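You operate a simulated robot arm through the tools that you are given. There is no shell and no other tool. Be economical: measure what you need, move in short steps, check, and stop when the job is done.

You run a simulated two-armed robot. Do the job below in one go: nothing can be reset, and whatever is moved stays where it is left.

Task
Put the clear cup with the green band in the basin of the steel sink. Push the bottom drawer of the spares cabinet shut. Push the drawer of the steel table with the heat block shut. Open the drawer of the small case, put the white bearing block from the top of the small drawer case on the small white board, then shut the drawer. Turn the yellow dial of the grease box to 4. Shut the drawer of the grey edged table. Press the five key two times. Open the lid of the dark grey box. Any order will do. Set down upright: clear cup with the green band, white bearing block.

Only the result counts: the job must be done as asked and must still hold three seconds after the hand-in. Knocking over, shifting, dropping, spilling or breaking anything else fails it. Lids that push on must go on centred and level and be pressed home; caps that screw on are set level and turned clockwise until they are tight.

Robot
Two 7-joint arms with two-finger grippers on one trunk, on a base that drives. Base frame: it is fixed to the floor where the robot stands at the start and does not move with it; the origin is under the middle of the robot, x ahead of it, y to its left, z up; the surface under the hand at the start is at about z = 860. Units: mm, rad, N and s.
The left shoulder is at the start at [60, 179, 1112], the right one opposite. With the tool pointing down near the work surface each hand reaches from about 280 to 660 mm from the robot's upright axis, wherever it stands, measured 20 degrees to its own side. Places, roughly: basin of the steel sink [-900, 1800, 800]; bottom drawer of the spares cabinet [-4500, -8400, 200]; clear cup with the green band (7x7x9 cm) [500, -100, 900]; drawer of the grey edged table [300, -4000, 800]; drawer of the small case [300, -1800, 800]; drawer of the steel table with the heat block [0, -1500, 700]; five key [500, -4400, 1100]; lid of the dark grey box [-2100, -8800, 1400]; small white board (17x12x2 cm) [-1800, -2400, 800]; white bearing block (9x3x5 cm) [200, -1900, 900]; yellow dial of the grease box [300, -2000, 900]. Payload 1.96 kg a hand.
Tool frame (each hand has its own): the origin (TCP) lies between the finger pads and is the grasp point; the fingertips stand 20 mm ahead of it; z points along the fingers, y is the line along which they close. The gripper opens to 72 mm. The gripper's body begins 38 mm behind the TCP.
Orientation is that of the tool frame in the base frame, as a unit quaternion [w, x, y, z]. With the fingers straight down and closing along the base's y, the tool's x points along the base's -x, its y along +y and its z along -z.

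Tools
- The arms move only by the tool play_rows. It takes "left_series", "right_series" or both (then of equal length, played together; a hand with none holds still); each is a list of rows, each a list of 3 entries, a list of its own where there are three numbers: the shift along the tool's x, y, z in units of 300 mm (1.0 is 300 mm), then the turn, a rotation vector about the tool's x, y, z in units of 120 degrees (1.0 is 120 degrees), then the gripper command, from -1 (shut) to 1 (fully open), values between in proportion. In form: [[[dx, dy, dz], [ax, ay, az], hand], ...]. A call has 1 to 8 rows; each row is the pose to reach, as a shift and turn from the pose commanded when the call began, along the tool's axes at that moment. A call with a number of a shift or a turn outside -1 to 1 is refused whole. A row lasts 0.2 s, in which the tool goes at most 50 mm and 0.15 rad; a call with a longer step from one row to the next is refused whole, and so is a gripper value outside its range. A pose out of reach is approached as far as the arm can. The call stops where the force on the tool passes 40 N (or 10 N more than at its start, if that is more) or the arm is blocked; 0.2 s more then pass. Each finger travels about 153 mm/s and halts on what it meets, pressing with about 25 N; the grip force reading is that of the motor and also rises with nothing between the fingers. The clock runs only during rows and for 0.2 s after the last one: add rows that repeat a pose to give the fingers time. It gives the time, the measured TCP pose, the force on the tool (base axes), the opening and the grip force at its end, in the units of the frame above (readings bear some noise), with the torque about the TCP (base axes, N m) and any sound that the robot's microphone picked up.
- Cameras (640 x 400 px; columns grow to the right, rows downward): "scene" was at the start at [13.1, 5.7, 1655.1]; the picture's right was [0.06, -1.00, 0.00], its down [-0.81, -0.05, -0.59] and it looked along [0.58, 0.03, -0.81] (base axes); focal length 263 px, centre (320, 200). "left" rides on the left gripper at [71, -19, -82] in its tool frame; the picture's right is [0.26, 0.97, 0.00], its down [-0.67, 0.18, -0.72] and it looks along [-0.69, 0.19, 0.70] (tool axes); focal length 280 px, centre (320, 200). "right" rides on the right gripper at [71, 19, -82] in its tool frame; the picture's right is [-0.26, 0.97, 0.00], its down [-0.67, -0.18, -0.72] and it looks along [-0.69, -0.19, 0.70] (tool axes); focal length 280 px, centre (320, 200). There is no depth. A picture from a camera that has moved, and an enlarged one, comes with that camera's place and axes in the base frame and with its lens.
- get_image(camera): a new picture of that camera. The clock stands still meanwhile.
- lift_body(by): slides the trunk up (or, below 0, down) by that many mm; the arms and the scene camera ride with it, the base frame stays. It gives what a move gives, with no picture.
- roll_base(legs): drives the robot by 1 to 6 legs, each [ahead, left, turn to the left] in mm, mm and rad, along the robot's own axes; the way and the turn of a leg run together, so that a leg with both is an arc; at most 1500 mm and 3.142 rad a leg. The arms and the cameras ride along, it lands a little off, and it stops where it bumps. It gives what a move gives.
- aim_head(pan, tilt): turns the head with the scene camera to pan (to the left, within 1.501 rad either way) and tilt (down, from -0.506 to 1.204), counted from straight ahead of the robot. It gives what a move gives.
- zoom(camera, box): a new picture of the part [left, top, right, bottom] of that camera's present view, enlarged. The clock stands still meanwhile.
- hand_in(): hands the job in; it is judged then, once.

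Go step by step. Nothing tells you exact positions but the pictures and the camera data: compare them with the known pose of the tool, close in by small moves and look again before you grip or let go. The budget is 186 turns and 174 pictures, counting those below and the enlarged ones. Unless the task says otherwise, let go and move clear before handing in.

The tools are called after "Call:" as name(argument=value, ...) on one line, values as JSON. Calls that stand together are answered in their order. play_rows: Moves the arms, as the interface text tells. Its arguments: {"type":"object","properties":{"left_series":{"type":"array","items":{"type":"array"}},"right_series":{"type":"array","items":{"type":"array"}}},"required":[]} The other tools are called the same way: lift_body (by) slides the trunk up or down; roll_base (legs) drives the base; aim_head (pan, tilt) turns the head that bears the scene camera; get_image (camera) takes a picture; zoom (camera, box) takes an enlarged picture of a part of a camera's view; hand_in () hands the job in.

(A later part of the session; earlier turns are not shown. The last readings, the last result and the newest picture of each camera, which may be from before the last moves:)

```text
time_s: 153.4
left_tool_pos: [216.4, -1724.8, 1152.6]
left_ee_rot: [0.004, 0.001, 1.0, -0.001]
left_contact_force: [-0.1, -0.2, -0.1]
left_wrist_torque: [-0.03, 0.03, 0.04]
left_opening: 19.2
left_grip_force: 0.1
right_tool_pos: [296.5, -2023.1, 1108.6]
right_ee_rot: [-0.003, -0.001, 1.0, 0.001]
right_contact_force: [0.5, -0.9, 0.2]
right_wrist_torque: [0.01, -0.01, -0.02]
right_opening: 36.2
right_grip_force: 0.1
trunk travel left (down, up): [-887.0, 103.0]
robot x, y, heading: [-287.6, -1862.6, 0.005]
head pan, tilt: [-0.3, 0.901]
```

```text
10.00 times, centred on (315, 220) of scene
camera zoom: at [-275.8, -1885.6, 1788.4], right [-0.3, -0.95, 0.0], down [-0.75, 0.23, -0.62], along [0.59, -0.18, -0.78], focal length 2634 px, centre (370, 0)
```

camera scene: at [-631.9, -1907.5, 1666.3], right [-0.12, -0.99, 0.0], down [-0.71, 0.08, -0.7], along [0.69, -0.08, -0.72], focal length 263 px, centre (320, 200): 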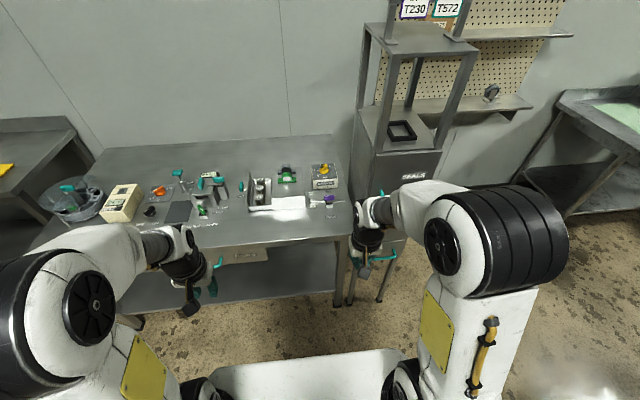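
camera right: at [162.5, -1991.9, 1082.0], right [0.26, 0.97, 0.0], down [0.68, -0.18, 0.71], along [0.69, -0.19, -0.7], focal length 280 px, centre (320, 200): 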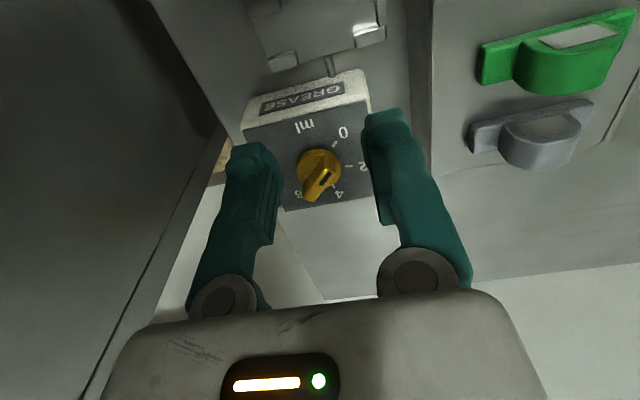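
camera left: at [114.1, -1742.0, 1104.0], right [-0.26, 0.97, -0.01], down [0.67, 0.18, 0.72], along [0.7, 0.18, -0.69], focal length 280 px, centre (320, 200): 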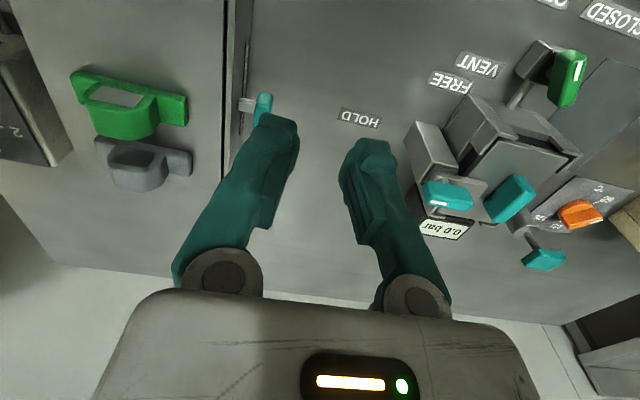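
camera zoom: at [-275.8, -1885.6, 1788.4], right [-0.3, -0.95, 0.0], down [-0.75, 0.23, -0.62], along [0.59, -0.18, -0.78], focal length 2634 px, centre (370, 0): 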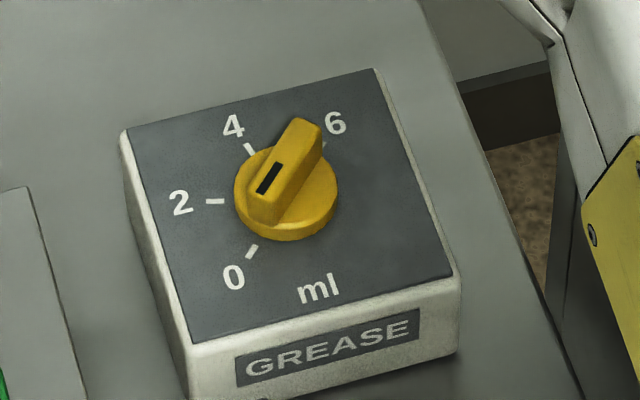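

The close-up shows the mark on the bar's half toward 0, so the dial stands at 0 and needs about -113° (clockwise from above). The panel sits lower (z≈856), centre near (337, -2040). I move 22 mm closer.

Call:
roll_base(legs=[[22, 0, 0]])

Call:
play_rows(right_series=[[[-0.03, -0.03, 0.16], [0, 0, 0], 0], [[-0.07, -0.06, 0.32], [0, 0, 0], 0.0], [[-0.07, -0.06, 0.48], [0, 0, 0], 0], [[-0.07, -0.06, 0.58], [0, 0, 0], 0], [[-0.07, -0.06, 0.58], [0, 0, 0], 0]])

Call:
get_image(camera="right")

Call:
zoom(camera="scene", box=[280, 180, 350, 240])

```text
time_s: 154.2
left_tool_pos: [232.9, -1723.9, 1155.0]
left_ee_rot: [0.007, 0.002, 1.0, 0.0]
left_contact_force: [-0.1, 0.6, 0.0]
left_wrist_torque: [0.01, -0.01, 0.0]
left_opening: 19.4
left_grip_force: 0.1
right_tool_pos: [312.7, -2023.3, 1111.4]
right_ee_rot: [0.0, 0.0, 1.0, 0.001]
right_contact_force: [0.7, 0.1, -0.4]
right_wrist_torque: [0.0, -0.02, 0.04]
right_opening: 36.2
right_grip_force: 0.1
trunk travel left (down, up): [-887.0, 103.0]
robot x, y, heading: [-267.1, -1865.0, -0.004]
head pan, tilt: [-0.3, 0.901]
```

```text
refused: row 2 steps farther than a row can; nothing moved
```

```text
85 pictures are left
camera right: at [240.9, -2003.3, 1192.2], right [0.26, 0.97, 0.0], down [0.67, -0.18, 0.71], along [0.69, -0.19, -0.7], focal length 280 px, centre (320, 200)
```

right: 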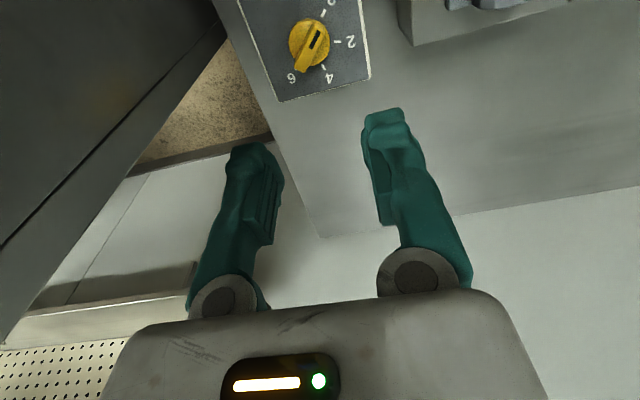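

```text
6.67 times, centred on (315, 210) of scene
camera zoom: at [-262.2, -1885.7, 1788.5], right [-0.3, -0.95, 0.0], down [-0.75, 0.23, -0.62], along [0.6, -0.18, -0.78], focal length 1756 px, centre (353, 133)
```

zoom: 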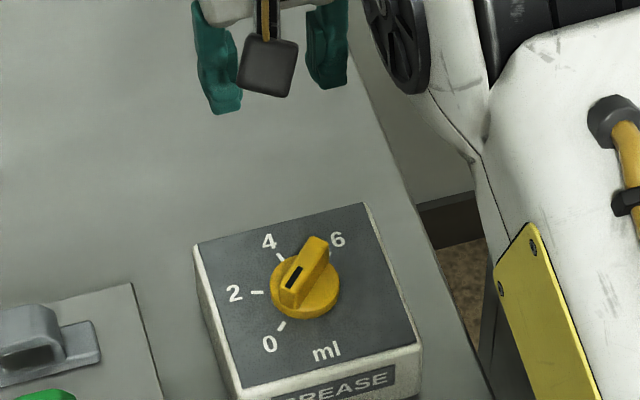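

Knob centre refined: (327, -2038), top near z 875–880. I descend to z≈935 while rotating the hand by 49° to line the fingers up across the bar.

Call:
play_rows(right_series=[[[-0.02, -0.02, 0.1], [0, 0, 0.068], 0], [[-0.04, -0.04, 0.2], [0, 0, 0.136], 0.0], [[-0.05, -0.057, 0.3], [0, 0, 0.204], 0], [[-0.05, -0.057, 0.4], [0, 0, 0.272], 0], [[-0.05, -0.057, 0.5], [0, 0, 0.34], 0], [[-0.05, -0.057, 0.58], [0, 0, 0.408], 0], [[-0.05, -0.057, 0.58], [0, 0, 0.408], 0]])

Call:
get_image(camera="right")

Call:
zoom(camera="scene", box=[280, 180, 350, 240])

```text
time_s: 155.8
left_tool_pos: [237.0, -1723.0, 1153.0]
left_ee_rot: [0.005, 0.002, 1.0, -0.001]
left_contact_force: [-0.2, -1.3, 0.9]
left_wrist_torque: [0.05, -0.03, -0.01]
left_opening: 19.4
left_grip_force: 0.1
right_tool_pos: [332.3, -2040.7, 935.2]
right_ee_rot: [-0.002, 0.416, 0.909, 0.0]
right_contact_force: [0.2, 0.2, 0.5]
right_wrist_torque: [0.0, 0.01, 0.02]
right_opening: 36.0
right_grip_force: 0.0
trunk travel left (down, up): [-887.0, 103.0]
robot x, y, heading: [-265.5, -1864.4, 0.001]
head pan, tilt: [-0.3, 0.901]
```

```text
83 pictures are left
camera right: at [299.1, -1972.8, 1018.1], right [0.9, 0.43, 0.0], down [0.31, -0.63, 0.71], along [0.31, -0.64, -0.7], focal length 280 px, centre (320, 200)
```

right: 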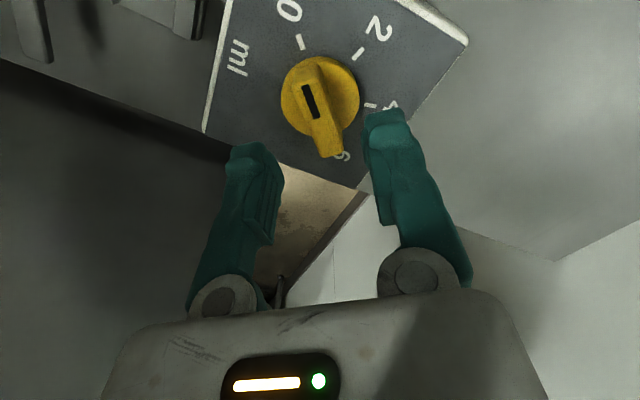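

```text
6.67 times, centred on (315, 210) of scene
camera zoom: at [-255.0, -1885.5, 1788.4], right [-0.3, -0.95, 0.0], down [-0.75, 0.23, -0.62], along [0.59, -0.18, -0.78], focal length 1756 px, centre (353, 133)
```

zoom: 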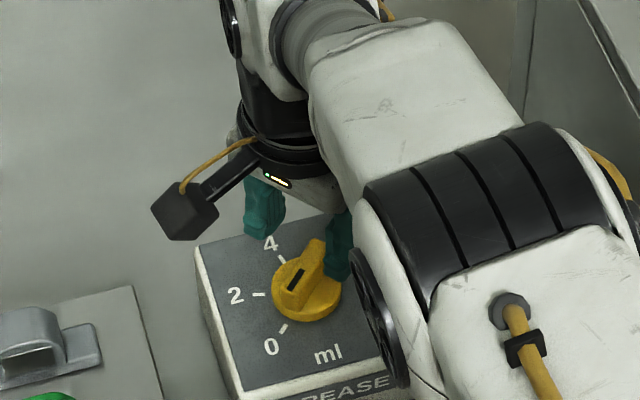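

The hand is centred (332, -2041) and aligned to the bar at about 131°. I descend to TCP z≈890 and close on the bar.

Call:
play_rows(right_series=[[[0, 0, 0.05], [0, 0, 0], 0], [[0, 0, 0.1], [0, 0, 0], 0.0], [[0, 0, 0.15], [0, 0, 0], 0], [[0, 0, 0.15], [0, 0, 0], -0.4], [[0, 0, 0.15], [0, 0, 0], -0.8], [[0, 0, 0.15], [0, 0, 0], -0.8]])

Call:
get_image(camera="right")

```text
time_s: 157.2
left_tool_pos: [240.1, -1724.7, 1151.1]
left_ee_rot: [0.004, 0.002, 1.0, -0.001]
left_contact_force: [0.3, -0.9, -0.5]
left_wrist_torque: [0.04, -0.03, 0.02]
left_opening: 19.4
left_grip_force: 0.0
right_tool_pos: [321.4, -2036.9, 893.1]
right_ee_rot: [-0.002, 0.415, 0.91, 0.001]
right_contact_force: [26.9, 11.7, 6.7]
right_wrist_torque: [0.28, -0.44, 0.05]
right_opening: 25.5
right_grip_force: 13.0
right hand out of reach, approached as far as the arm can: row 1, 2, 3, 4, 5, 6
trunk travel left (down, up): [-887.0, 103.0]
robot x, y, heading: [-264.0, -1865.1, 0.0]
head pan, tilt: [-0.3, 0.901]
```

```text
81 pictures are left
camera right: at [288.0, -1969.9, 975.2], right [0.9, 0.44, 0.0], down [0.31, -0.63, 0.71], along [0.31, -0.64, -0.7], focal length 280 px, centre (320, 200)
```

right: 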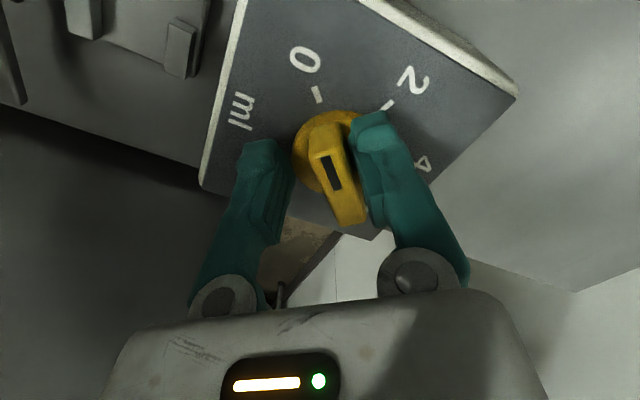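

Out of reach low down; the best height is the trunk ~105 mm lower, and the base a bit closer. I open, rise, lower the trunk and creep forward.

Call:
play_rows(right_series=[[[0.03, 0, 0.15], [0, 0, 0], 0], [[0.03, 0, 0.1], [0, 0, 0], 0], [[0.03, 0, -0.05], [0, 0, 0], 0.0], [[0.03, 0, -0.2], [0, 0, 0], 0], [[0.03, 0, -0.35], [0, 0, 0], 0], [[0.03, 0, -0.35], [0, 0, 0], 0]])

Call:
lift_body(by=-100)

Call:
roll_base(legs=[[28, -15, 0]])

Call:
get_image(camera="right")

```text
time_s: 157.5
left_tool_pos: [234.2, -1725.2, 1152.7]
left_ee_rot: [0.006, 0.003, 1.0, -0.001]
left_contact_force: [0.0, -0.1, 0.3]
left_wrist_torque: [0.02, -0.01, 0.01]
left_opening: 19.3
left_grip_force: 0.1
right_tool_pos: [316.6, -2038.1, 894.8]
right_ee_rot: [0.001, 0.415, 0.91, 0.0]
right_contact_force: [-0.1, 0.2, 0.7]
right_wrist_torque: [-0.01, -0.02, 0.0]
right_opening: 36.0
right_grip_force: 0.0
right hand out of reach, approached as far as the arm can: row 1
trunk travel left (down, up): [-887.0, 103.0]
robot x, y, heading: [-266.6, -1861.3, -0.007]
head pan, tilt: [-0.3, 0.901]
stopped in row 1 (right hand): the force on the tool passed its limit at 56 N (the readings are from after the stop); the commanded pose is now the measured one
```

```text
time_s: 157.8
left_tool_pos: [235.8, -1723.4, 1147.9]
left_ee_rot: [0.005, 0.002, 1.0, -0.001]
left_contact_force: [0.5, -0.4, 0.1]
left_wrist_torque: [0.01, -0.03, -0.01]
left_opening: 19.3
left_grip_force: 0.0
right_tool_pos: [322.2, -2037.7, 893.6]
right_ee_rot: [0.003, 0.414, 0.91, 0.001]
right_contact_force: [-1.6, 1.2, 1.1]
right_wrist_torque: [-0.07, -0.03, -0.04]
right_opening: 35.3
right_grip_force: 0.0
trunk travel left (down, up): [-882.0, 108.0]
robot x, y, heading: [-269.2, -1864.5, -0.005]
head pan, tilt: [-0.3, 0.901]
stopped: the force on the tool passed its limit at 48 N (the readings are from after the stop); the commanded pose is now the measured one
```

```text
time_s: 158.7
left_tool_pos: [260.5, -1737.4, 1148.9]
left_ee_rot: [0.007, 0.003, 1.0, -0.003]
left_contact_force: [-0.9, 0.2, 0.8]
left_wrist_torque: [0.0, -0.08, -0.01]
left_opening: 19.4
left_grip_force: 0.0
right_tool_pos: [345.1, -2050.1, 895.1]
right_ee_rot: [0.004, 0.415, 0.91, 0.002]
right_contact_force: [-0.5, -0.4, 0.3]
right_wrist_torque: [-0.05, -0.07, 0.0]
right_opening: 36.2
right_grip_force: 0.0
trunk travel left (down, up): [-882.0, 108.0]
robot x, y, heading: [-239.8, -1878.7, -0.005]
head pan, tilt: [-0.3, 0.901]
```

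```text
80 pictures are left
camera right: at [312.1, -1983.5, 976.3], right [0.9, 0.43, 0.01], down [0.3, -0.63, 0.72], along [0.32, -0.65, -0.69], focal length 280 px, centre (320, 200)
```

right: 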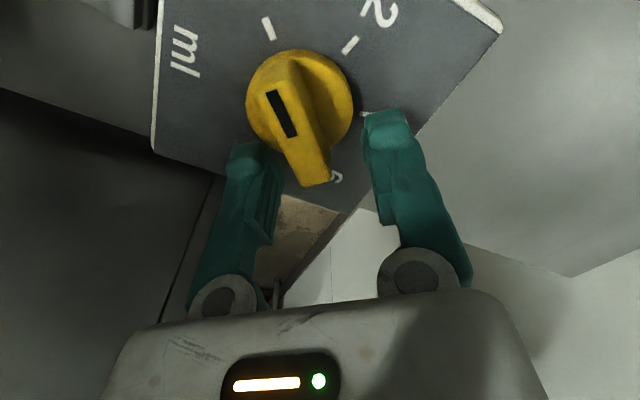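

The chained calls ran on after a stop; nothing seems harmed, but I rise now and check the box.

Call:
play_rows(right_series=[[[0, 0, -0.05], [0, 0, 0], 0], [[0, 0, -0.18], [0, 0, 0], 0], [[0, 0, -0.33], [0, 0, 0], 0.0], [[0, 0, -0.46], [0, 0, 0], 0], [[0, 0, -0.46], [0, 0, 0], 0]])

Call:
zoom(camera="scene", box=[270, 190, 360, 260])

```text
time_s: 159.9
left_tool_pos: [264.9, -1739.4, 1147.0]
left_ee_rot: [0.006, 0.002, 1.0, 0.0]
left_contact_force: [0.0, -0.1, 0.8]
left_wrist_torque: [-0.02, -0.03, -0.03]
left_opening: 19.3
left_grip_force: 0.1
right_tool_pos: [348.8, -2052.0, 1029.5]
right_ee_rot: [0.002, 0.415, 0.91, 0.001]
right_contact_force: [-0.1, 0.6, -0.5]
right_wrist_torque: [-0.03, 0.02, 0.01]
right_opening: 36.2
right_grip_force: 0.0
trunk travel left (down, up): [-882.0, 108.0]
robot x, y, heading: [-240.9, -1879.6, -0.002]
head pan, tilt: [-0.3, 0.901]
```

```text
5.71 times, centred on (315, 225) of scene
camera zoom: at [-227.2, -1901.0, 1783.2], right [-0.3, -0.95, 0.0], down [-0.75, 0.23, -0.62], along [0.59, -0.19, -0.78], focal length 1505 px, centre (349, 57)
```

zoom: 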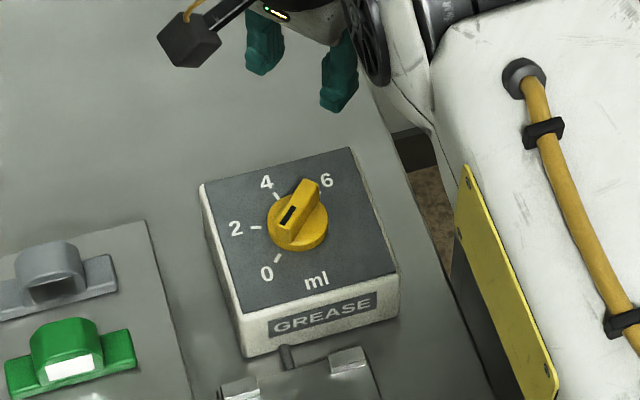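

The box is in place. I lower the trunk 60 mm and re-centre over the knob.

Call:
lift_body(by=-60)

Call:
get_image(camera="right")

```text
time_s: 160.9
left_tool_pos: [265.0, -1739.0, 1087.8]
left_ee_rot: [0.006, 0.002, 1.0, -0.001]
left_contact_force: [0.2, 0.6, -0.3]
left_wrist_torque: [-0.01, 0.0, 0.03]
left_opening: 19.4
left_grip_force: 0.0
right_tool_pos: [348.6, -2051.6, 969.8]
right_ee_rot: [0.002, 0.415, 0.91, 0.001]
right_contact_force: [0.0, -0.8, 0.8]
right_wrist_torque: [-0.03, 0.0, 0.03]
right_opening: 36.0
right_grip_force: 0.0
trunk travel left (down, up): [-822.0, 168.0]
robot x, y, heading: [-241.7, -1880.5, -0.008]
head pan, tilt: [-0.3, 0.901]
```

```text
78 pictures are left
camera right: at [314.8, -1984.4, 1051.1], right [0.9, 0.43, 0.01], down [0.3, -0.63, 0.72], along [0.32, -0.64, -0.7], focal length 280 px, centre (320, 200)
```

right: 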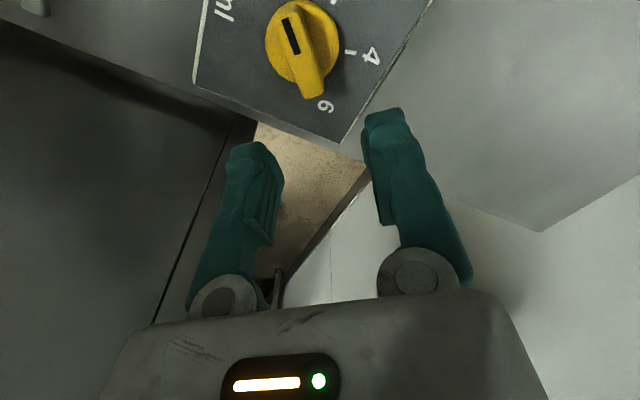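

Correction needed: about +20 mm along tool x, -4 along tool y. I move and descend partway.

Call:
play_rows(right_series=[[[0.066, -0.012, 0], [0, 0, 0], 0], [[0.066, -0.012, 0.08], [0, 0, 0], 0], [[0.066, -0.012, 0.15], [0, 0, 0], 0.0], [[0.066, -0.012, 0.15], [0, 0, 0], 0]])

Call:
get_image(camera="right")

```text
time_s: 161.9
left_tool_pos: [265.2, -1739.0, 1086.5]
left_ee_rot: [0.004, 0.003, 1.0, -0.001]
left_contact_force: [-0.6, -0.6, 0.5]
left_wrist_torque: [0.0, 0.01, -0.01]
left_opening: 19.4
left_grip_force: 0.1
right_tool_pos: [331.2, -2037.3, 926.3]
right_ee_rot: [0.002, 0.415, 0.91, 0.001]
right_contact_force: [-0.6, 0.0, -1.1]
right_wrist_torque: [-0.01, -0.01, -0.01]
right_opening: 35.9
right_grip_force: 0.1
trunk travel left (down, up): [-822.0, 168.0]
robot x, y, heading: [-240.0, -1877.4, -0.002]
head pan, tilt: [-0.3, 0.901]
```

```text
77 pictures are left
camera right: at [299.1, -1971.5, 1006.9], right [0.9, 0.43, 0.01], down [0.3, -0.63, 0.72], along [0.32, -0.64, -0.7], focal length 280 px, centre (320, 200)
```

right: 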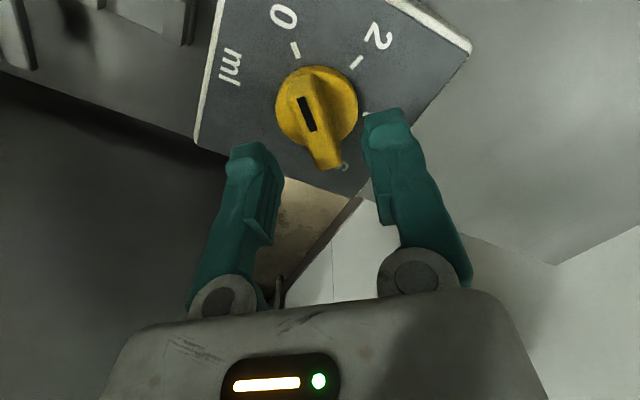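

Centred within 2 mm. Descend and close on the bar.

Call:
play_rows(right_series=[[[0, 0, 0.04], [0, 0, 0], 0], [[0, 0, 0.08], [0, 0, 0], 0], [[0, 0, 0.115], [0, 0, 0], 0], [[0, 0, 0.115], [0, 0, 0], -0.4], [[0, 0, 0.115], [0, 0, 0], -0.8], [[0, 0, 0.115], [0, 0, 0], -0.8]])

Call:
get_image(camera="right")

```text
time_s: 163.3
left_tool_pos: [259.3, -1742.5, 1089.1]
left_ee_rot: [0.007, 0.003, 1.0, -0.001]
left_contact_force: [-0.5, 0.1, 0.4]
left_wrist_torque: [0.0, 0.01, 0.02]
left_opening: 19.1
left_grip_force: 0.0
right_tool_pos: [328.3, -2041.3, 893.3]
right_ee_rot: [0.005, 0.415, 0.91, 0.002]
right_contact_force: [-13.9, -16.9, 30.8]
right_wrist_torque: [-0.54, 0.82, 0.04]
right_opening: 18.9
right_grip_force: 40.5
trunk travel left (down, up): [-822.0, 168.0]
robot x, y, heading: [-244.9, -1884.1, 0.0]
head pan, tilt: [-0.3, 0.901]
```

```text
76 pictures are left
camera right: at [295.9, -1974.3, 974.1], right [0.9, 0.43, 0.01], down [0.3, -0.63, 0.72], along [0.32, -0.64, -0.7], focal length 280 px, centre (320, 200)
```

right: 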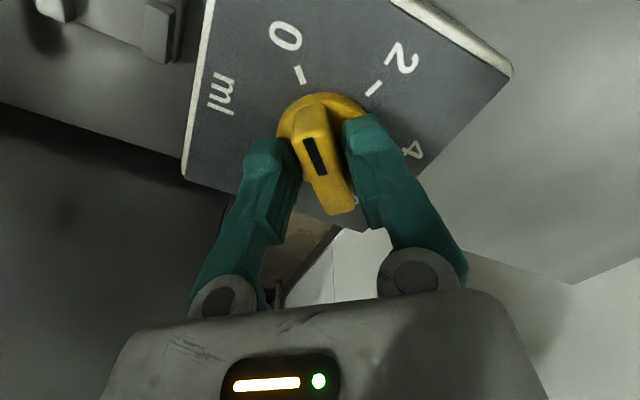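

Gripped. I ease up 4 mm to unload, then start turning clockwise (about 48° first).

Call:
play_rows(right_series=[[[0, 0, -0.015], [0, 0, 0], -0.8], [[0, 0, -0.015], [0, 0, 0.0], -0.8], [[0, 0, -0.015], [0, 0, 0.068], -0.8], [[0, 0, -0.015], [0, 0, 0.136], -0.8], [[0, 0, -0.015], [0, 0, 0.204], -0.8], [[0, 0, -0.015], [0, 0, 0.272], -0.8], [[0, 0, -0.015], [0, 0, 0.34], -0.8], [[0, 0, -0.015], [0, 0, 0.4], -0.8]])

Call:
get_image(camera="right")

```text
time_s: 165.1
left_tool_pos: [264.6, -1741.1, 1086.5]
left_ee_rot: [0.005, 0.002, 1.0, -0.001]
left_contact_force: [1.4, -0.3, -0.2]
left_wrist_torque: [-0.01, -0.01, -0.03]
left_opening: 19.3
left_grip_force: 0.0
right_tool_pos: [331.2, -2039.2, 893.5]
right_ee_rot: [0.0, 0.75, 0.661, 0.001]
right_contact_force: [-20.9, -1.5, -24.1]
right_wrist_torque: [0.27, 0.16, 0.0]
right_opening: 13.3
right_grip_force: 40.1
trunk travel left (down, up): [-822.0, 168.0]
robot x, y, heading: [-240.9, -1878.3, -0.0]
head pan, tilt: [-0.3, 0.901]
```

```text
75 pictures are left
camera right: at [358.6, -1970.7, 974.9], right [0.92, -0.38, 0.0], down [-0.27, -0.65, 0.71], along [-0.27, -0.66, -0.7], focal length 280 px, centre (320, 200)
```

right: 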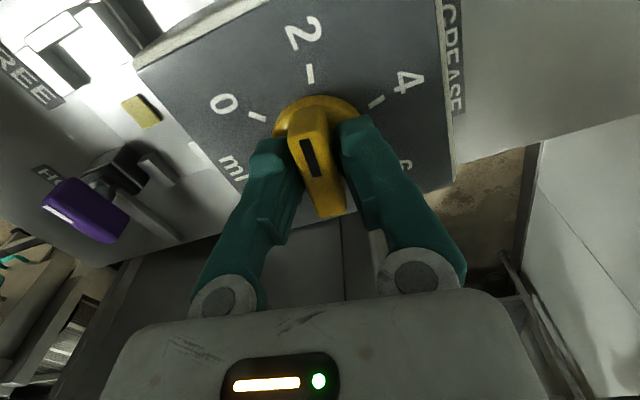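

The dial follows and is near 2. I continue about 64° more.

Call:
play_rows(right_series=[[[0, 0, 0.008], [0, 0, 0.066], -0.8], [[0, 0, 0.008], [0, 0, 0.132], -0.8], [[0, 0, 0.008], [0, 0, 0.198], -0.8], [[0, 0, 0.008], [0, 0, 0.264], -0.8], [[0, 0, 0.008], [0, 0, 0.33], -0.8], [[0, 0, 0.008], [0, 0, 0.396], -0.8], [[0, 0, 0.008], [0, 0, 0.462], -0.8], [[0, 0, 0.008], [0, 0, 0.525], -0.8]])

Call:
get_image(camera="right")

Call:
zoom(camera="scene", box=[270, 190, 360, 260])

```text
time_s: 166.9
left_tool_pos: [262.9, -1739.9, 1088.4]
left_ee_rot: [0.006, 0.002, 1.0, -0.002]
left_contact_force: [0.2, 0.6, -0.6]
left_wrist_torque: [0.01, -0.02, -0.01]
left_opening: 19.6
left_grip_force: 0.1
right_tool_pos: [332.1, -2039.0, 893.4]
right_ee_rot: [0.0, 0.985, 0.173, 0.004]
right_contact_force: [-17.9, -3.0, -1.6]
right_wrist_torque: [-0.04, 0.17, 0.0]
right_opening: 13.2
right_grip_force: 40.3
trunk travel left (down, up): [-822.0, 168.0]
robot x, y, heading: [-242.8, -1879.4, -0.007]
head pan, tilt: [-0.3, 0.901]
```

```text
74 pictures are left
camera right: at [403.7, -2032.8, 975.4], right [0.08, -1.0, 0.0], down [-0.7, -0.06, 0.71], along [-0.71, -0.06, -0.7], focal length 280 px, centre (320, 200)
```

right: 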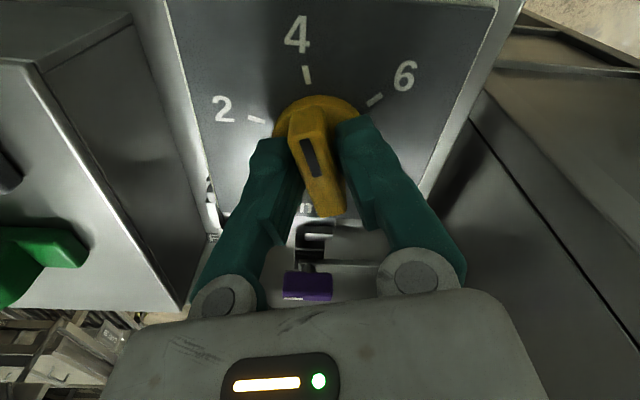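

```text
5.71 times, centred on (315, 225) of scene
camera zoom: at [-230.8, -1901.6, 1723.2], right [-0.3, -0.95, 0.0], down [-0.75, 0.23, -0.62], along [0.59, -0.18, -0.78], focal length 1505 px, centre (349, 57)
```

zoom: 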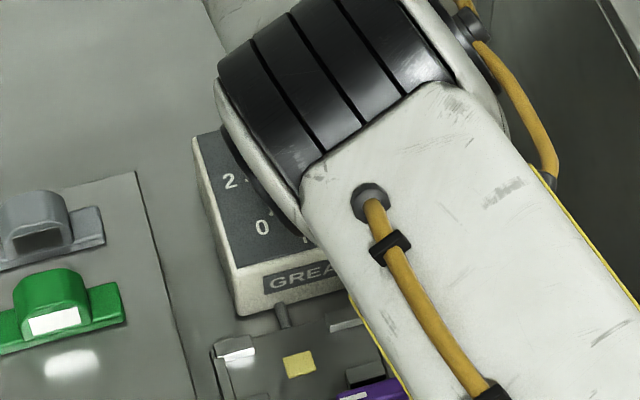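

The dial mark is about 3° short of the 4 tick. I add that bit, release and rise to inspect.

Call:
play_rows(right_series=[[[0, 0, 0], [0, 0, 0.028], -0.8], [[0, 0, 0], [0, 0, 0.028], -0.8], [[0, 0, 0], [0, 0, 0.028], -0.3], [[0, 0, 0], [0, 0, 0.028], 0], [[0, 0, -0.04], [0, 0, 0.028], 0], [[0, 0, -0.14], [0, 0, 0.028], 0], [[0, 0, -0.28], [0, 0, 0.028], 0], [[0, 0, -0.4], [0, 0, 0.028], 0]])

Call:
get_image(camera="right")

```text
time_s: 168.7
left_tool_pos: [264.1, -1740.8, 1086.7]
left_ee_rot: [0.005, 0.002, 1.0, -0.001]
left_contact_force: [-0.9, -0.6, -0.5]
left_wrist_torque: [0.0, 0.02, 0.01]
left_opening: 19.4
left_grip_force: 0.0
right_tool_pos: [331.7, -2039.3, 1014.3]
right_ee_rot: [0.0, 0.99, 0.144, 0.003]
right_contact_force: [-0.1, 0.3, 0.2]
right_wrist_torque: [-0.01, -0.01, 0.0]
right_opening: 35.9
right_grip_force: 0.1
trunk travel left (down, up): [-822.0, 168.0]
robot x, y, heading: [-238.4, -1881.4, -0.004]
head pan, tilt: [-0.3, 0.901]
```

```text
72 pictures are left
camera right: at [403.6, -2036.2, 1095.4], right [0.02, -1.0, 0.0], down [-0.7, -0.02, 0.71], along [-0.71, -0.02, -0.7], focal length 280 px, centre (320, 200)
```

right: 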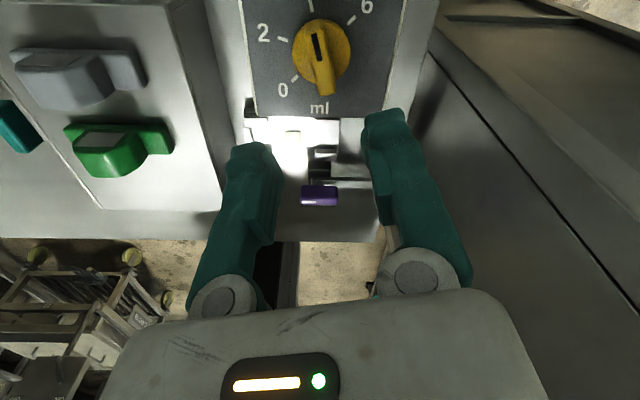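

Released. I swing the hand back and rotate it to neutral while retracting, then check the dial with the scene camera.

Call:
play_rows(right_series=[[[-0.07, -0.05, -0.02], [0, 0, -0.068], 0], [[-0.14, -0.1, -0.04], [0, 0, -0.136], 0], [[-0.21, -0.15, -0.06], [0, 0, -0.204], 0], [[-0.28, -0.2, -0.08], [0, 0, -0.272], 0], [[-0.36, -0.25, -0.1], [0, 0, -0.34], 0], [[-0.44, -0.3, -0.12], [0, 0, -0.408], 0], [[-0.52, -0.35, -0.14], [0, 0, -0.476], 0], [[-0.58, -0.38, -0.16], [0, 0, -0.544], 0]])

Call:
play_rows(right_series=[[[0, 0, 0], [0, 0, -0.068], 0], [[0, 0, 0], [0, 0, -0.136], 0], [[0, 0, 0], [0, 0, -0.204], 0], [[0, 0, 0], [0, 0, -0.272], 0], [[0, 0, 0], [0, 0, -0.34], 0], [[0, 0, 0], [0, 0, -0.408], 0], [[0, 0, 0], [0, 0, -0.476], 0], [[0, 0, 0], [0, 0, -0.544], 0]])

Call:
play_rows(right_series=[[[0, 0, 0], [0, 0, -0.068], -0.5], [[0, 0, 0], [0, 0, -0.136], -1], [[0, 0, 0], [0, 0, -0.204], -1], [[0, 0, 0], [0, 0, -0.272], -1]])

Call:
zoom(camera="scene", box=[280, 195, 340, 245])

```text
time_s: 170.5
left_tool_pos: [263.6, -1740.8, 1087.9]
left_ee_rot: [0.005, 0.002, 1.0, -0.001]
left_contact_force: [0.6, 0.1, 0.0]
left_wrist_torque: [-0.04, 0.0, 0.0]
left_opening: 19.7
left_grip_force: 0.2
right_tool_pos: [132.2, -1978.3, 1059.2]
right_ee_rot: [0.001, 0.755, 0.655, 0.003]
right_contact_force: [0.0, 0.5, -0.3]
right_wrist_torque: [0.0, -0.03, -0.03]
right_opening: 36.1
right_grip_force: 0.0
trunk travel left (down, up): [-822.0, 168.0]
robot x, y, heading: [-239.1, -1879.0, 0.0]
head pan, tilt: [-0.3, 0.901]
```

```text
time_s: 172.3
left_tool_pos: [264.9, -1740.5, 1087.1]
left_ee_rot: [0.005, 0.002, 1.0, -0.001]
left_contact_force: [-0.2, -0.8, 0.2]
left_wrist_torque: [0.0, -0.04, 0.02]
left_opening: 19.3
left_grip_force: 0.1
right_tool_pos: [131.9, -1979.1, 1059.9]
right_ee_rot: [0.003, 0.282, 0.959, 0.001]
right_contact_force: [0.3, 0.3, 0.2]
right_wrist_torque: [0.02, 0.0, -0.01]
right_opening: 36.2
right_grip_force: 0.1
trunk travel left (down, up): [-822.0, 168.0]
robot x, y, heading: [-239.0, -1884.5, -0.01]
head pan, tilt: [-0.3, 0.901]
```

```text
time_s: 173.3
left_tool_pos: [264.6, -1738.8, 1086.4]
left_ee_rot: [0.005, 0.002, 1.0, -0.001]
left_contact_force: [0.3, 0.9, 0.0]
left_wrist_torque: [0.01, -0.05, -0.03]
left_opening: 19.4
left_grip_force: 0.1
right_tool_pos: [133.2, -1977.4, 1060.0]
right_ee_rot: [0.003, 0.0, 1.0, 0.0]
right_contact_force: [-0.8, 0.1, 0.1]
right_wrist_torque: [0.02, 0.0, 0.02]
right_opening: 0.0
right_grip_force: 25.1
trunk travel left (down, up): [-822.0, 168.0]
robot x, y, heading: [-238.6, -1881.6, -0.001]
head pan, tilt: [-0.3, 0.901]
```

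```text
8.00 times, centred on (310, 220) of scene
camera zoom: at [-227.2, -1901.1, 1723.2], right [-0.3, -0.95, 0.0], down [-0.75, 0.23, -0.62], along [0.59, -0.19, -0.78], focal length 2107 px, centre (400, 40)
```

zoom: 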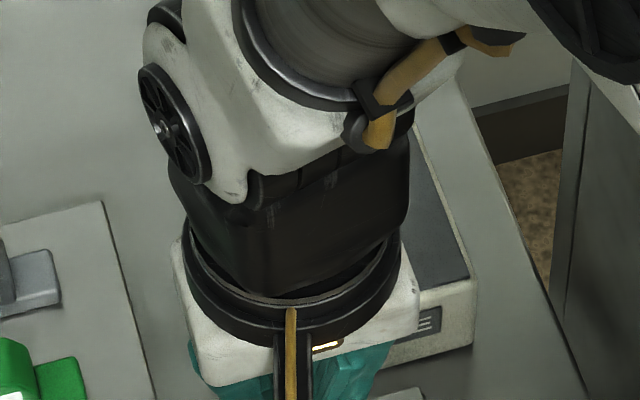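

Call:
get_image(camera="right")

```text
70 pictures are left
camera right: at [60.5, -1959.3, 1139.7], right [0.26, 0.96, 0.0], down [0.67, -0.18, 0.72], along [0.69, -0.19, -0.69], focal length 280 px, centre (320, 200)
```

right: 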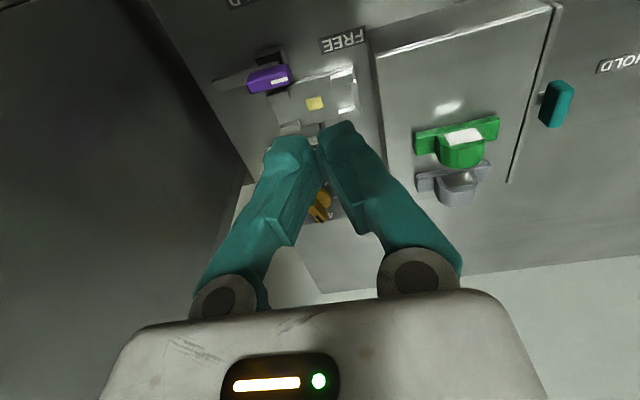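

Call:
play_rows(right_series=[[[0.08, 0.12, 0], [0, 0, 0], -1], [[0.16, 0.24, 0], [0, 0, 0], -1], [[0.24, 0.36, 0], [0, 0, 0], -1], [[0.24, 0.36, 0], [0, 0, 0], -1]])

Call:
zoom(camera="scene", box=[280, 195, 340, 245])

```text
time_s: 174.3
left_tool_pos: [264.9, -1739.0, 1086.7]
left_ee_rot: [0.004, 0.001, 1.0, -0.001]
left_contact_force: [0.3, -0.2, -0.6]
left_wrist_torque: [-0.01, 0.04, -0.02]
left_opening: 19.3
left_grip_force: 0.1
right_tool_pos: [63.0, -1870.2, 1058.2]
right_ee_rot: [0.002, 0.002, 1.0, 0.001]
right_contact_force: [0.7, -0.1, 0.2]
right_wrist_torque: [-0.01, -0.02, -0.03]
right_opening: 0.0
right_grip_force: 25.0
trunk travel left (down, up): [-822.0, 168.0]
robot x, y, heading: [-241.2, -1877.3, -0.003]
head pan, tilt: [-0.3, 0.901]
```

```text
8.00 times, centred on (310, 220) of scene
camera zoom: at [-226.9, -1901.4, 1723.2], right [-0.3, -0.95, 0.0], down [-0.75, 0.23, -0.62], along [0.59, -0.19, -0.78], focal length 2107 px, centre (400, 40)
```

zoom: 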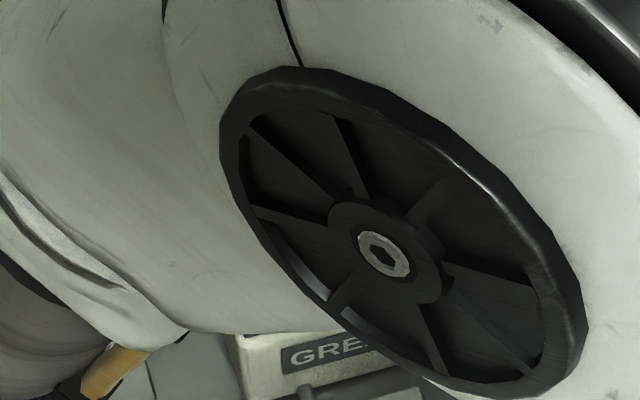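

The elbow hides it. I back off the table as planned anyway and look from there.

Call:
roll_base(legs=[[-320, 0, 0]])

Call:
aim_head(pan=-0.2, tilt=0.65)

Call:
get_image(camera="scene")

```text
time_s: 176.4
left_tool_pos: [-52.4, -1737.4, 1086.1]
left_ee_rot: [0.004, 0.001, 1.0, -0.001]
left_contact_force: [0.7, 0.9, 0.0]
left_wrist_torque: [0.01, 0.01, -0.01]
left_opening: 19.7
left_grip_force: 0.0
right_tool_pos: [-254.9, -1869.1, 1058.1]
right_ee_rot: [0.002, 0.001, 1.0, 0.0]
right_contact_force: [0.8, 0.7, -0.4]
right_wrist_torque: [0.01, 0.0, -0.03]
right_opening: 0.0
right_grip_force: 25.1
trunk travel left (down, up): [-822.0, 168.0]
robot x, y, heading: [-559.1, -1879.9, -0.001]
head pan, tilt: [-0.3, 0.901]
```

```text
time_s: 177.2
left_tool_pos: [-52.8, -1737.5, 1086.4]
left_ee_rot: [0.005, 0.001, 1.0, -0.002]
left_contact_force: [0.0, -0.3, -0.8]
left_wrist_torque: [-0.01, 0.0, -0.01]
left_opening: 19.4
left_grip_force: 0.0
right_tool_pos: [-255.8, -1869.1, 1059.2]
right_ee_rot: [0.003, 0.001, 1.0, 0.0]
right_contact_force: [-0.6, 0.4, 0.7]
right_wrist_torque: [0.01, 0.04, -0.02]
right_opening: 0.0
right_grip_force: 25.4
trunk travel left (down, up): [-822.0, 168.0]
robot x, y, heading: [-557.7, -1877.4, 0.001]
head pan, tilt: [-0.201, 0.649]
```

```text
68 pictures are left
camera scene: at [-532.7, -1895.3, 1743.6], right [-0.2, -0.98, 0.0], down [-0.59, 0.12, -0.8], along [0.78, -0.16, -0.6], focal length 263 px, centre (320, 200)
```

scene: 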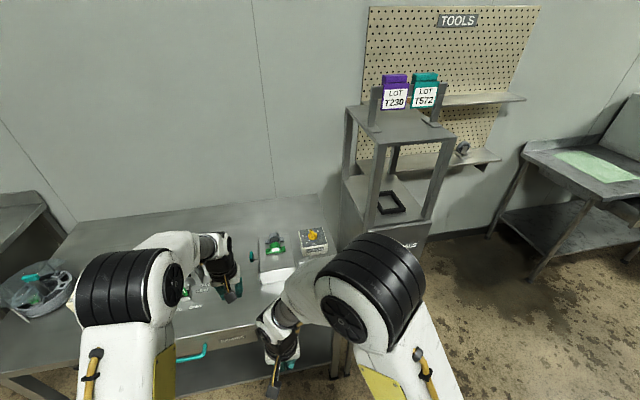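

Call:
zoom(camera="scene", box=[290, 217, 335, 257])

Call:
zoom(camera="scene", box=[235, 215, 335, 290])

```text
10.00 times, centred on (312, 237) of scene
camera zoom: at [-532.7, -1895.3, 1743.6], right [-0.2, -0.98, 0.0], down [-0.59, 0.12, -0.8], along [0.78, -0.16, -0.6], focal length 2634 px, centre (395, -170)
```

zoom: 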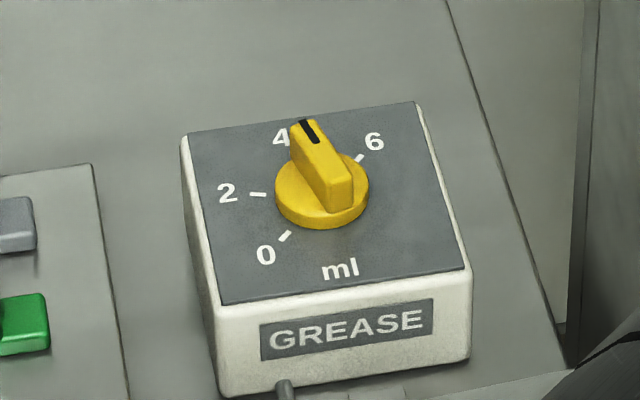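

```text
5.33 times, centred on (285, 252) of scene
camera zoom: at [-532.7, -1895.3, 1743.6], right [-0.2, -0.98, 0.0], down [-0.59, 0.12, -0.8], along [0.78, -0.16, -0.6], focal length 1405 px, centre (507, -80)
```

zoom: 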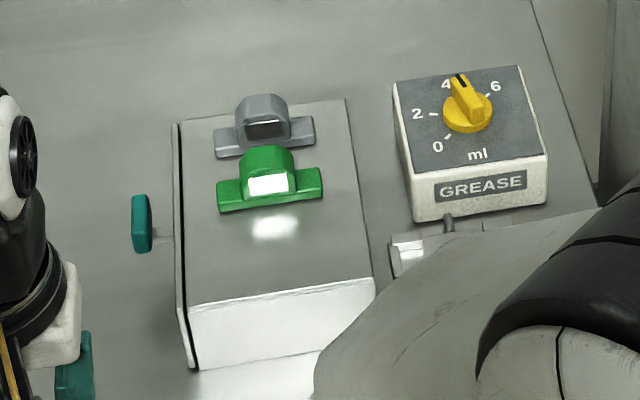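

The dial reads 4 (13° versus tick 15°), and the case drawer is shut. Next the grey edged table around y≈-4000: I retract the left hand, turn to face -y and pass through the aisle at x≈-400.

Call:
play_rows(left_series=[[[0.15, 0, 0], [0, 0, 0], -1], [[0.3, 0, 0], [0, 0, 0], -1], [[0.45, 0, 0], [0, 0, 0], -1], [[0.55, 0, 0], [0, 0, 0], -1]], right_series=[[[0, -0.1, 0], [0, 0, 0], -1], [[0, -0.2, 0], [0, 0, 0], -1], [[0, -0.3, 0], [0, 0, 0], -1], [[0, -0.4, 0], [0, 0, 0], -1]])

Call:
roll_base(legs=[[0, 280, 0], [0, 0, -1.571], [0, 160, 0]])

Call:
aim_head(pan=0.0, tilt=0.45)

Call:
get_image(camera="scene")

```text
time_s: 178.2
left_tool_pos: [-221.2, -1736.6, 1085.3]
left_ee_rot: [0.006, 0.001, 1.0, -0.001]
left_contact_force: [-0.4, 0.2, 0.1]
left_wrist_torque: [0.02, 0.0, -0.03]
left_opening: 0.1
left_grip_force: 25.5
right_tool_pos: [-258.1, -1990.1, 1056.7]
right_ee_rot: [0.003, 0.001, 1.0, 0.001]
right_contact_force: [-0.7, 0.6, -0.5]
right_wrist_torque: [0.05, -0.01, -0.01]
right_opening: 0.0
right_grip_force: 24.6
trunk travel left (down, up): [-822.0, 168.0]
robot x, y, heading: [-559.4, -1882.9, -0.002]
head pan, tilt: [-0.201, 0.649]
```

```text
time_s: 185.1
left_tool_pos: [-266.4, -1949.5, 1085.6]
left_ee_rot: [0.004, 0.722, 0.691, -0.004]
left_contact_force: [0.1, 0.3, 0.2]
left_wrist_torque: [-0.01, -0.03, -0.02]
left_opening: 0.1
left_grip_force: 25.4
right_tool_pos: [-518.5, -1901.5, 1057.1]
right_ee_rot: [0.003, 0.723, 0.691, -0.002]
right_contact_force: [0.4, 0.8, 0.1]
right_wrist_torque: [0.0, -0.02, -0.02]
right_opening: 0.1
right_grip_force: 25.0
trunk travel left (down, up): [-822.0, 168.0]
robot x, y, heading: [-394.5, -1609.1, -1.611]
head pan, tilt: [-0.201, 0.649]
```

```text
time_s: 185.8
left_tool_pos: [-264.4, -1949.6, 1084.6]
left_ee_rot: [0.003, 0.723, 0.691, -0.005]
left_contact_force: [-1.7, 0.9, 0.3]
left_wrist_torque: [0.02, -0.02, 0.01]
left_opening: 0.0
left_grip_force: 25.0
right_tool_pos: [-516.2, -1902.4, 1056.6]
right_ee_rot: [0.002, 0.722, 0.692, -0.002]
right_contact_force: [1.1, 0.1, -0.5]
right_wrist_torque: [0.04, 0.0, 0.01]
right_opening: 0.0
right_grip_force: 25.0
trunk travel left (down, up): [-822.0, 168.0]
robot x, y, heading: [-396.1, -1604.1, -1.61]
head pan, tilt: [0.0, 0.45]
```

```text
65 pictures are left
camera scene: at [-395.2, -1635.7, 1761.5], right [-1.0, 0.04, 0.0], down [0.02, 0.44, -0.9], along [-0.04, -0.9, -0.44], focal length 263 px, centre (320, 200)
```

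scene: 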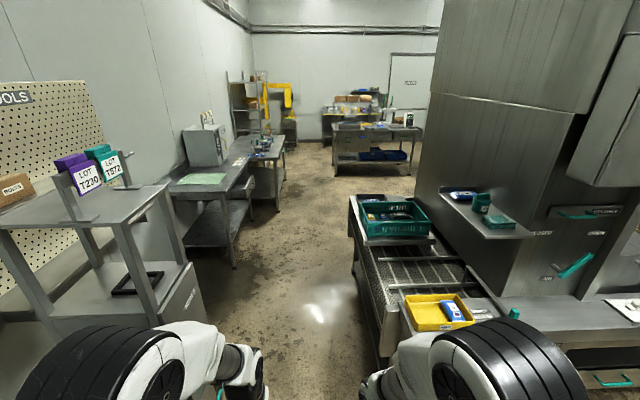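

The aisle runs between x≈-600 and +60, so I centre at x≈-270, fix the heading and go forward.

Call:
roll_base(legs=[[0, 0, 0.04], [0, 125, 0], [1100, 0, 0]])

Call:
get_image(camera="scene")

```text
time_s: 192.7
left_tool_pos: [-122.1, -3054.5, 1085.0]
left_ee_rot: [0.003, 0.706, 0.708, -0.004]
left_contact_force: [0.1, -1.2, -0.3]
left_wrist_torque: [0.02, -0.02, -0.02]
left_opening: 0.2
left_grip_force: 24.7
right_tool_pos: [-375.6, -3016.8, 1057.0]
right_ee_rot: [0.002, 0.706, 0.708, -0.001]
right_contact_force: [-0.6, 0.1, -0.1]
right_wrist_torque: [0.05, -0.01, 0.0]
right_opening: 0.2
right_grip_force: 25.0
trunk travel left (down, up): [-822.0, 168.0]
robot x, y, heading: [-266.8, -2717.0, -1.57]
head pan, tilt: [0.0, 0.45]
```

```text
64 pictures are left
camera scene: at [-268.2, -2746.1, 1761.5], right [-1.0, 0.0, 0.0], down [0.0, 0.44, -0.9], along [0.0, -0.9, -0.44], focal length 263 px, centre (320, 200)
```

scene: 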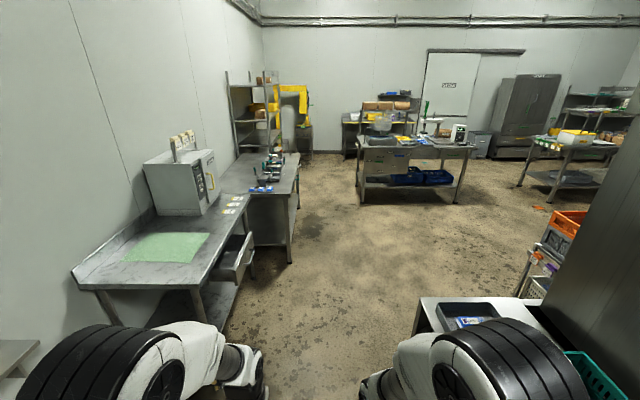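

The grey edged table (front edge x≈310) has its drawer open near y≈-4050. I drive alongside and turn to face it.

Call:
roll_base(legs=[[1180, 0, 0], [0, 0, 1.571]])

Call:
aim_head(pan=-0.3, tilt=0.7)

Call:
get_image(camera="scene")

```text
time_s: 202.7
left_tool_pos: [68.0, -3759.6, 1084.9]
left_ee_rot: [0.005, -0.015, 1.0, -0.001]
left_contact_force: [0.1, -0.1, 0.0]
left_wrist_torque: [-0.02, -0.02, 0.01]
left_opening: 0.1
left_grip_force: 25.4
right_tool_pos: [38.9, -4013.4, 1057.7]
right_ee_rot: [0.002, -0.016, 1.0, 0.0]
right_contact_force: [0.0, 0.0, 0.6]
right_wrist_torque: [-0.01, 0.0, 0.01]
right_opening: 0.3
right_grip_force: 25.4
trunk travel left (down, up): [-822.0, 168.0]
robot x, y, heading: [-266.4, -3912.6, 0.028]
head pan, tilt: [0.0, 0.45]
```

```text
time_s: 203.5
left_tool_pos: [66.9, -3758.8, 1084.6]
left_ee_rot: [0.005, -0.015, 1.0, -0.001]
left_contact_force: [-0.2, 0.1, 0.0]
left_wrist_torque: [0.0, 0.0, 0.01]
left_opening: 0.0
left_grip_force: 25.3
right_tool_pos: [37.6, -4016.2, 1055.6]
right_ee_rot: [0.002, -0.016, 1.0, 0.0]
right_contact_force: [-0.5, 0.2, 0.0]
right_wrist_torque: [0.01, 0.0, -0.02]
right_opening: 0.1
right_grip_force: 25.2
trunk travel left (down, up): [-822.0, 168.0]
robot x, y, heading: [-264.4, -3915.5, 0.031]
head pan, tilt: [-0.3, 0.7]
```

```text
63 pictures are left
camera scene: at [-243.5, -3938.2, 1739.4], right [-0.26, -0.96, 0.0], down [-0.62, 0.17, -0.77], along [0.74, -0.2, -0.64], focal length 263 px, centre (320, 200)
```

scene: 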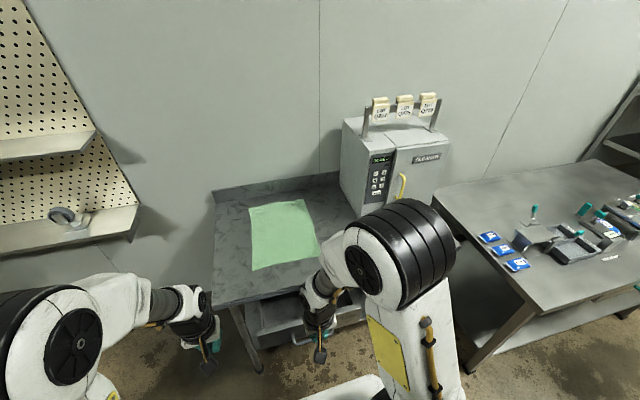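

Call:
lift_body(by=-100)

Call:
get_image(camera="right")

Call:
zoom(camera="scene", box=[350, 80, 460, 220])

```text
time_s: 204.8
left_tool_pos: [68.1, -3760.8, 984.8]
left_ee_rot: [0.005, -0.015, 1.0, -0.001]
left_contact_force: [-0.5, -0.4, -0.4]
left_wrist_torque: [0.0, 0.02, 0.0]
left_opening: 0.0
left_grip_force: 25.2
right_tool_pos: [38.4, -4014.7, 957.3]
right_ee_rot: [0.003, -0.015, 1.0, 0.001]
right_contact_force: [-0.2, -0.1, 0.1]
right_wrist_torque: [-0.01, -0.04, 0.01]
right_opening: 0.0
right_grip_force: 24.8
trunk travel left (down, up): [-722.0, 268.0]
robot x, y, heading: [-266.3, -3918.7, 0.032]
head pan, tilt: [-0.3, 0.7]
```

```text
62 pictures are left
camera right: at [-34.7, -3997.3, 1038.0], right [0.23, 0.97, 0.0], down [0.68, -0.16, 0.72], along [0.7, -0.17, -0.69], focal length 280 px, centre (320, 200)
```

right: 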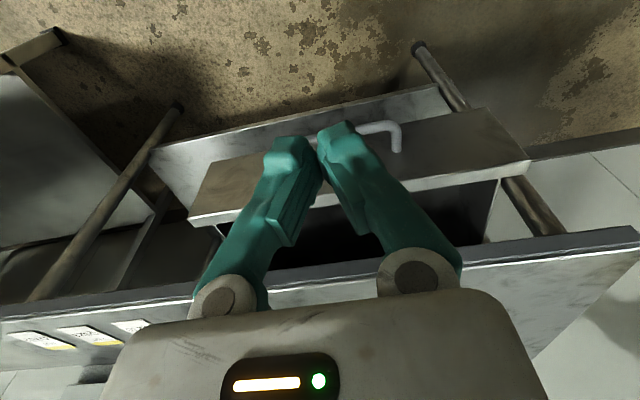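

```text
2.86 times, centred on (405, 150) of scene
camera zoom: at [-243.7, -3938.4, 1639.4], right [-0.27, -0.96, 0.0], down [-0.62, 0.17, -0.76], along [0.74, -0.2, -0.64], focal length 752 px, centre (77, 343)
```

zoom: 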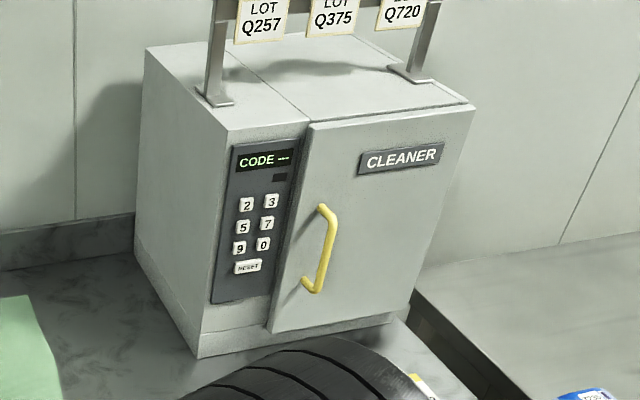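

The drawer panel is at x≈185 (y -3836…-4212), handle near (145, -4024, 797). Keypad shows the 5 in the second row. I tilt the right hand forward and lower it before the handle.

Call:
play_rows(right_series=[[[0.0, -0.01, 0.07], [0, -0.06, 0], -1], [[0.0, -0.02, 0.14], [0, -0.12, 0], -1], [[0.0, -0.03, 0.21], [0, -0.18, 0], -1], [[0.0, -0.03, 0.28], [0, -0.24, 0], -1], [[0, -0.03, 0.35], [0, -0.3, 0], -1], [[0, -0.03, 0.42], [0, -0.36, 0], -1], [[0, -0.03, 0.48], [0, -0.42, 0], -1], [[0, -0.03, 0.48], [0, -0.42, 0], -1]])

Call:
get_image(camera="right")

```text
time_s: 206.6
left_tool_pos: [67.6, -3760.5, 984.0]
left_ee_rot: [0.006, -0.015, 1.0, 0.0]
left_contact_force: [-0.2, 0.2, 0.2]
left_wrist_torque: [0.0, 0.03, 0.01]
left_opening: 0.1
left_grip_force: 25.3
right_tool_pos: [53.6, -4022.2, 816.5]
right_ee_rot: [0.446, -0.01, 0.895, 0.009]
right_contact_force: [0.9, -0.9, -0.1]
right_wrist_torque: [-0.02, 0.0, 0.01]
right_opening: 0.0
right_grip_force: 24.7
right hand out of reach, approached as far as the arm can: row 1, 2, 3, 4, 5
trunk travel left (down, up): [-722.0, 268.0]
robot x, y, heading: [-262.0, -3913.6, 0.031]
head pan, tilt: [-0.3, 0.7]
```

```text
60 pictures are left
camera right: at [-55.2, -4005.2, 809.1], right [0.14, 0.97, 0.22], down [-0.16, -0.19, 0.97], along [0.98, -0.17, 0.13], focal length 280 px, centre (320, 200)
```

right: 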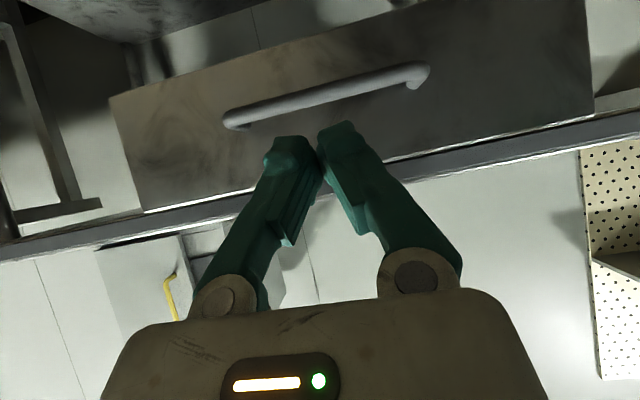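

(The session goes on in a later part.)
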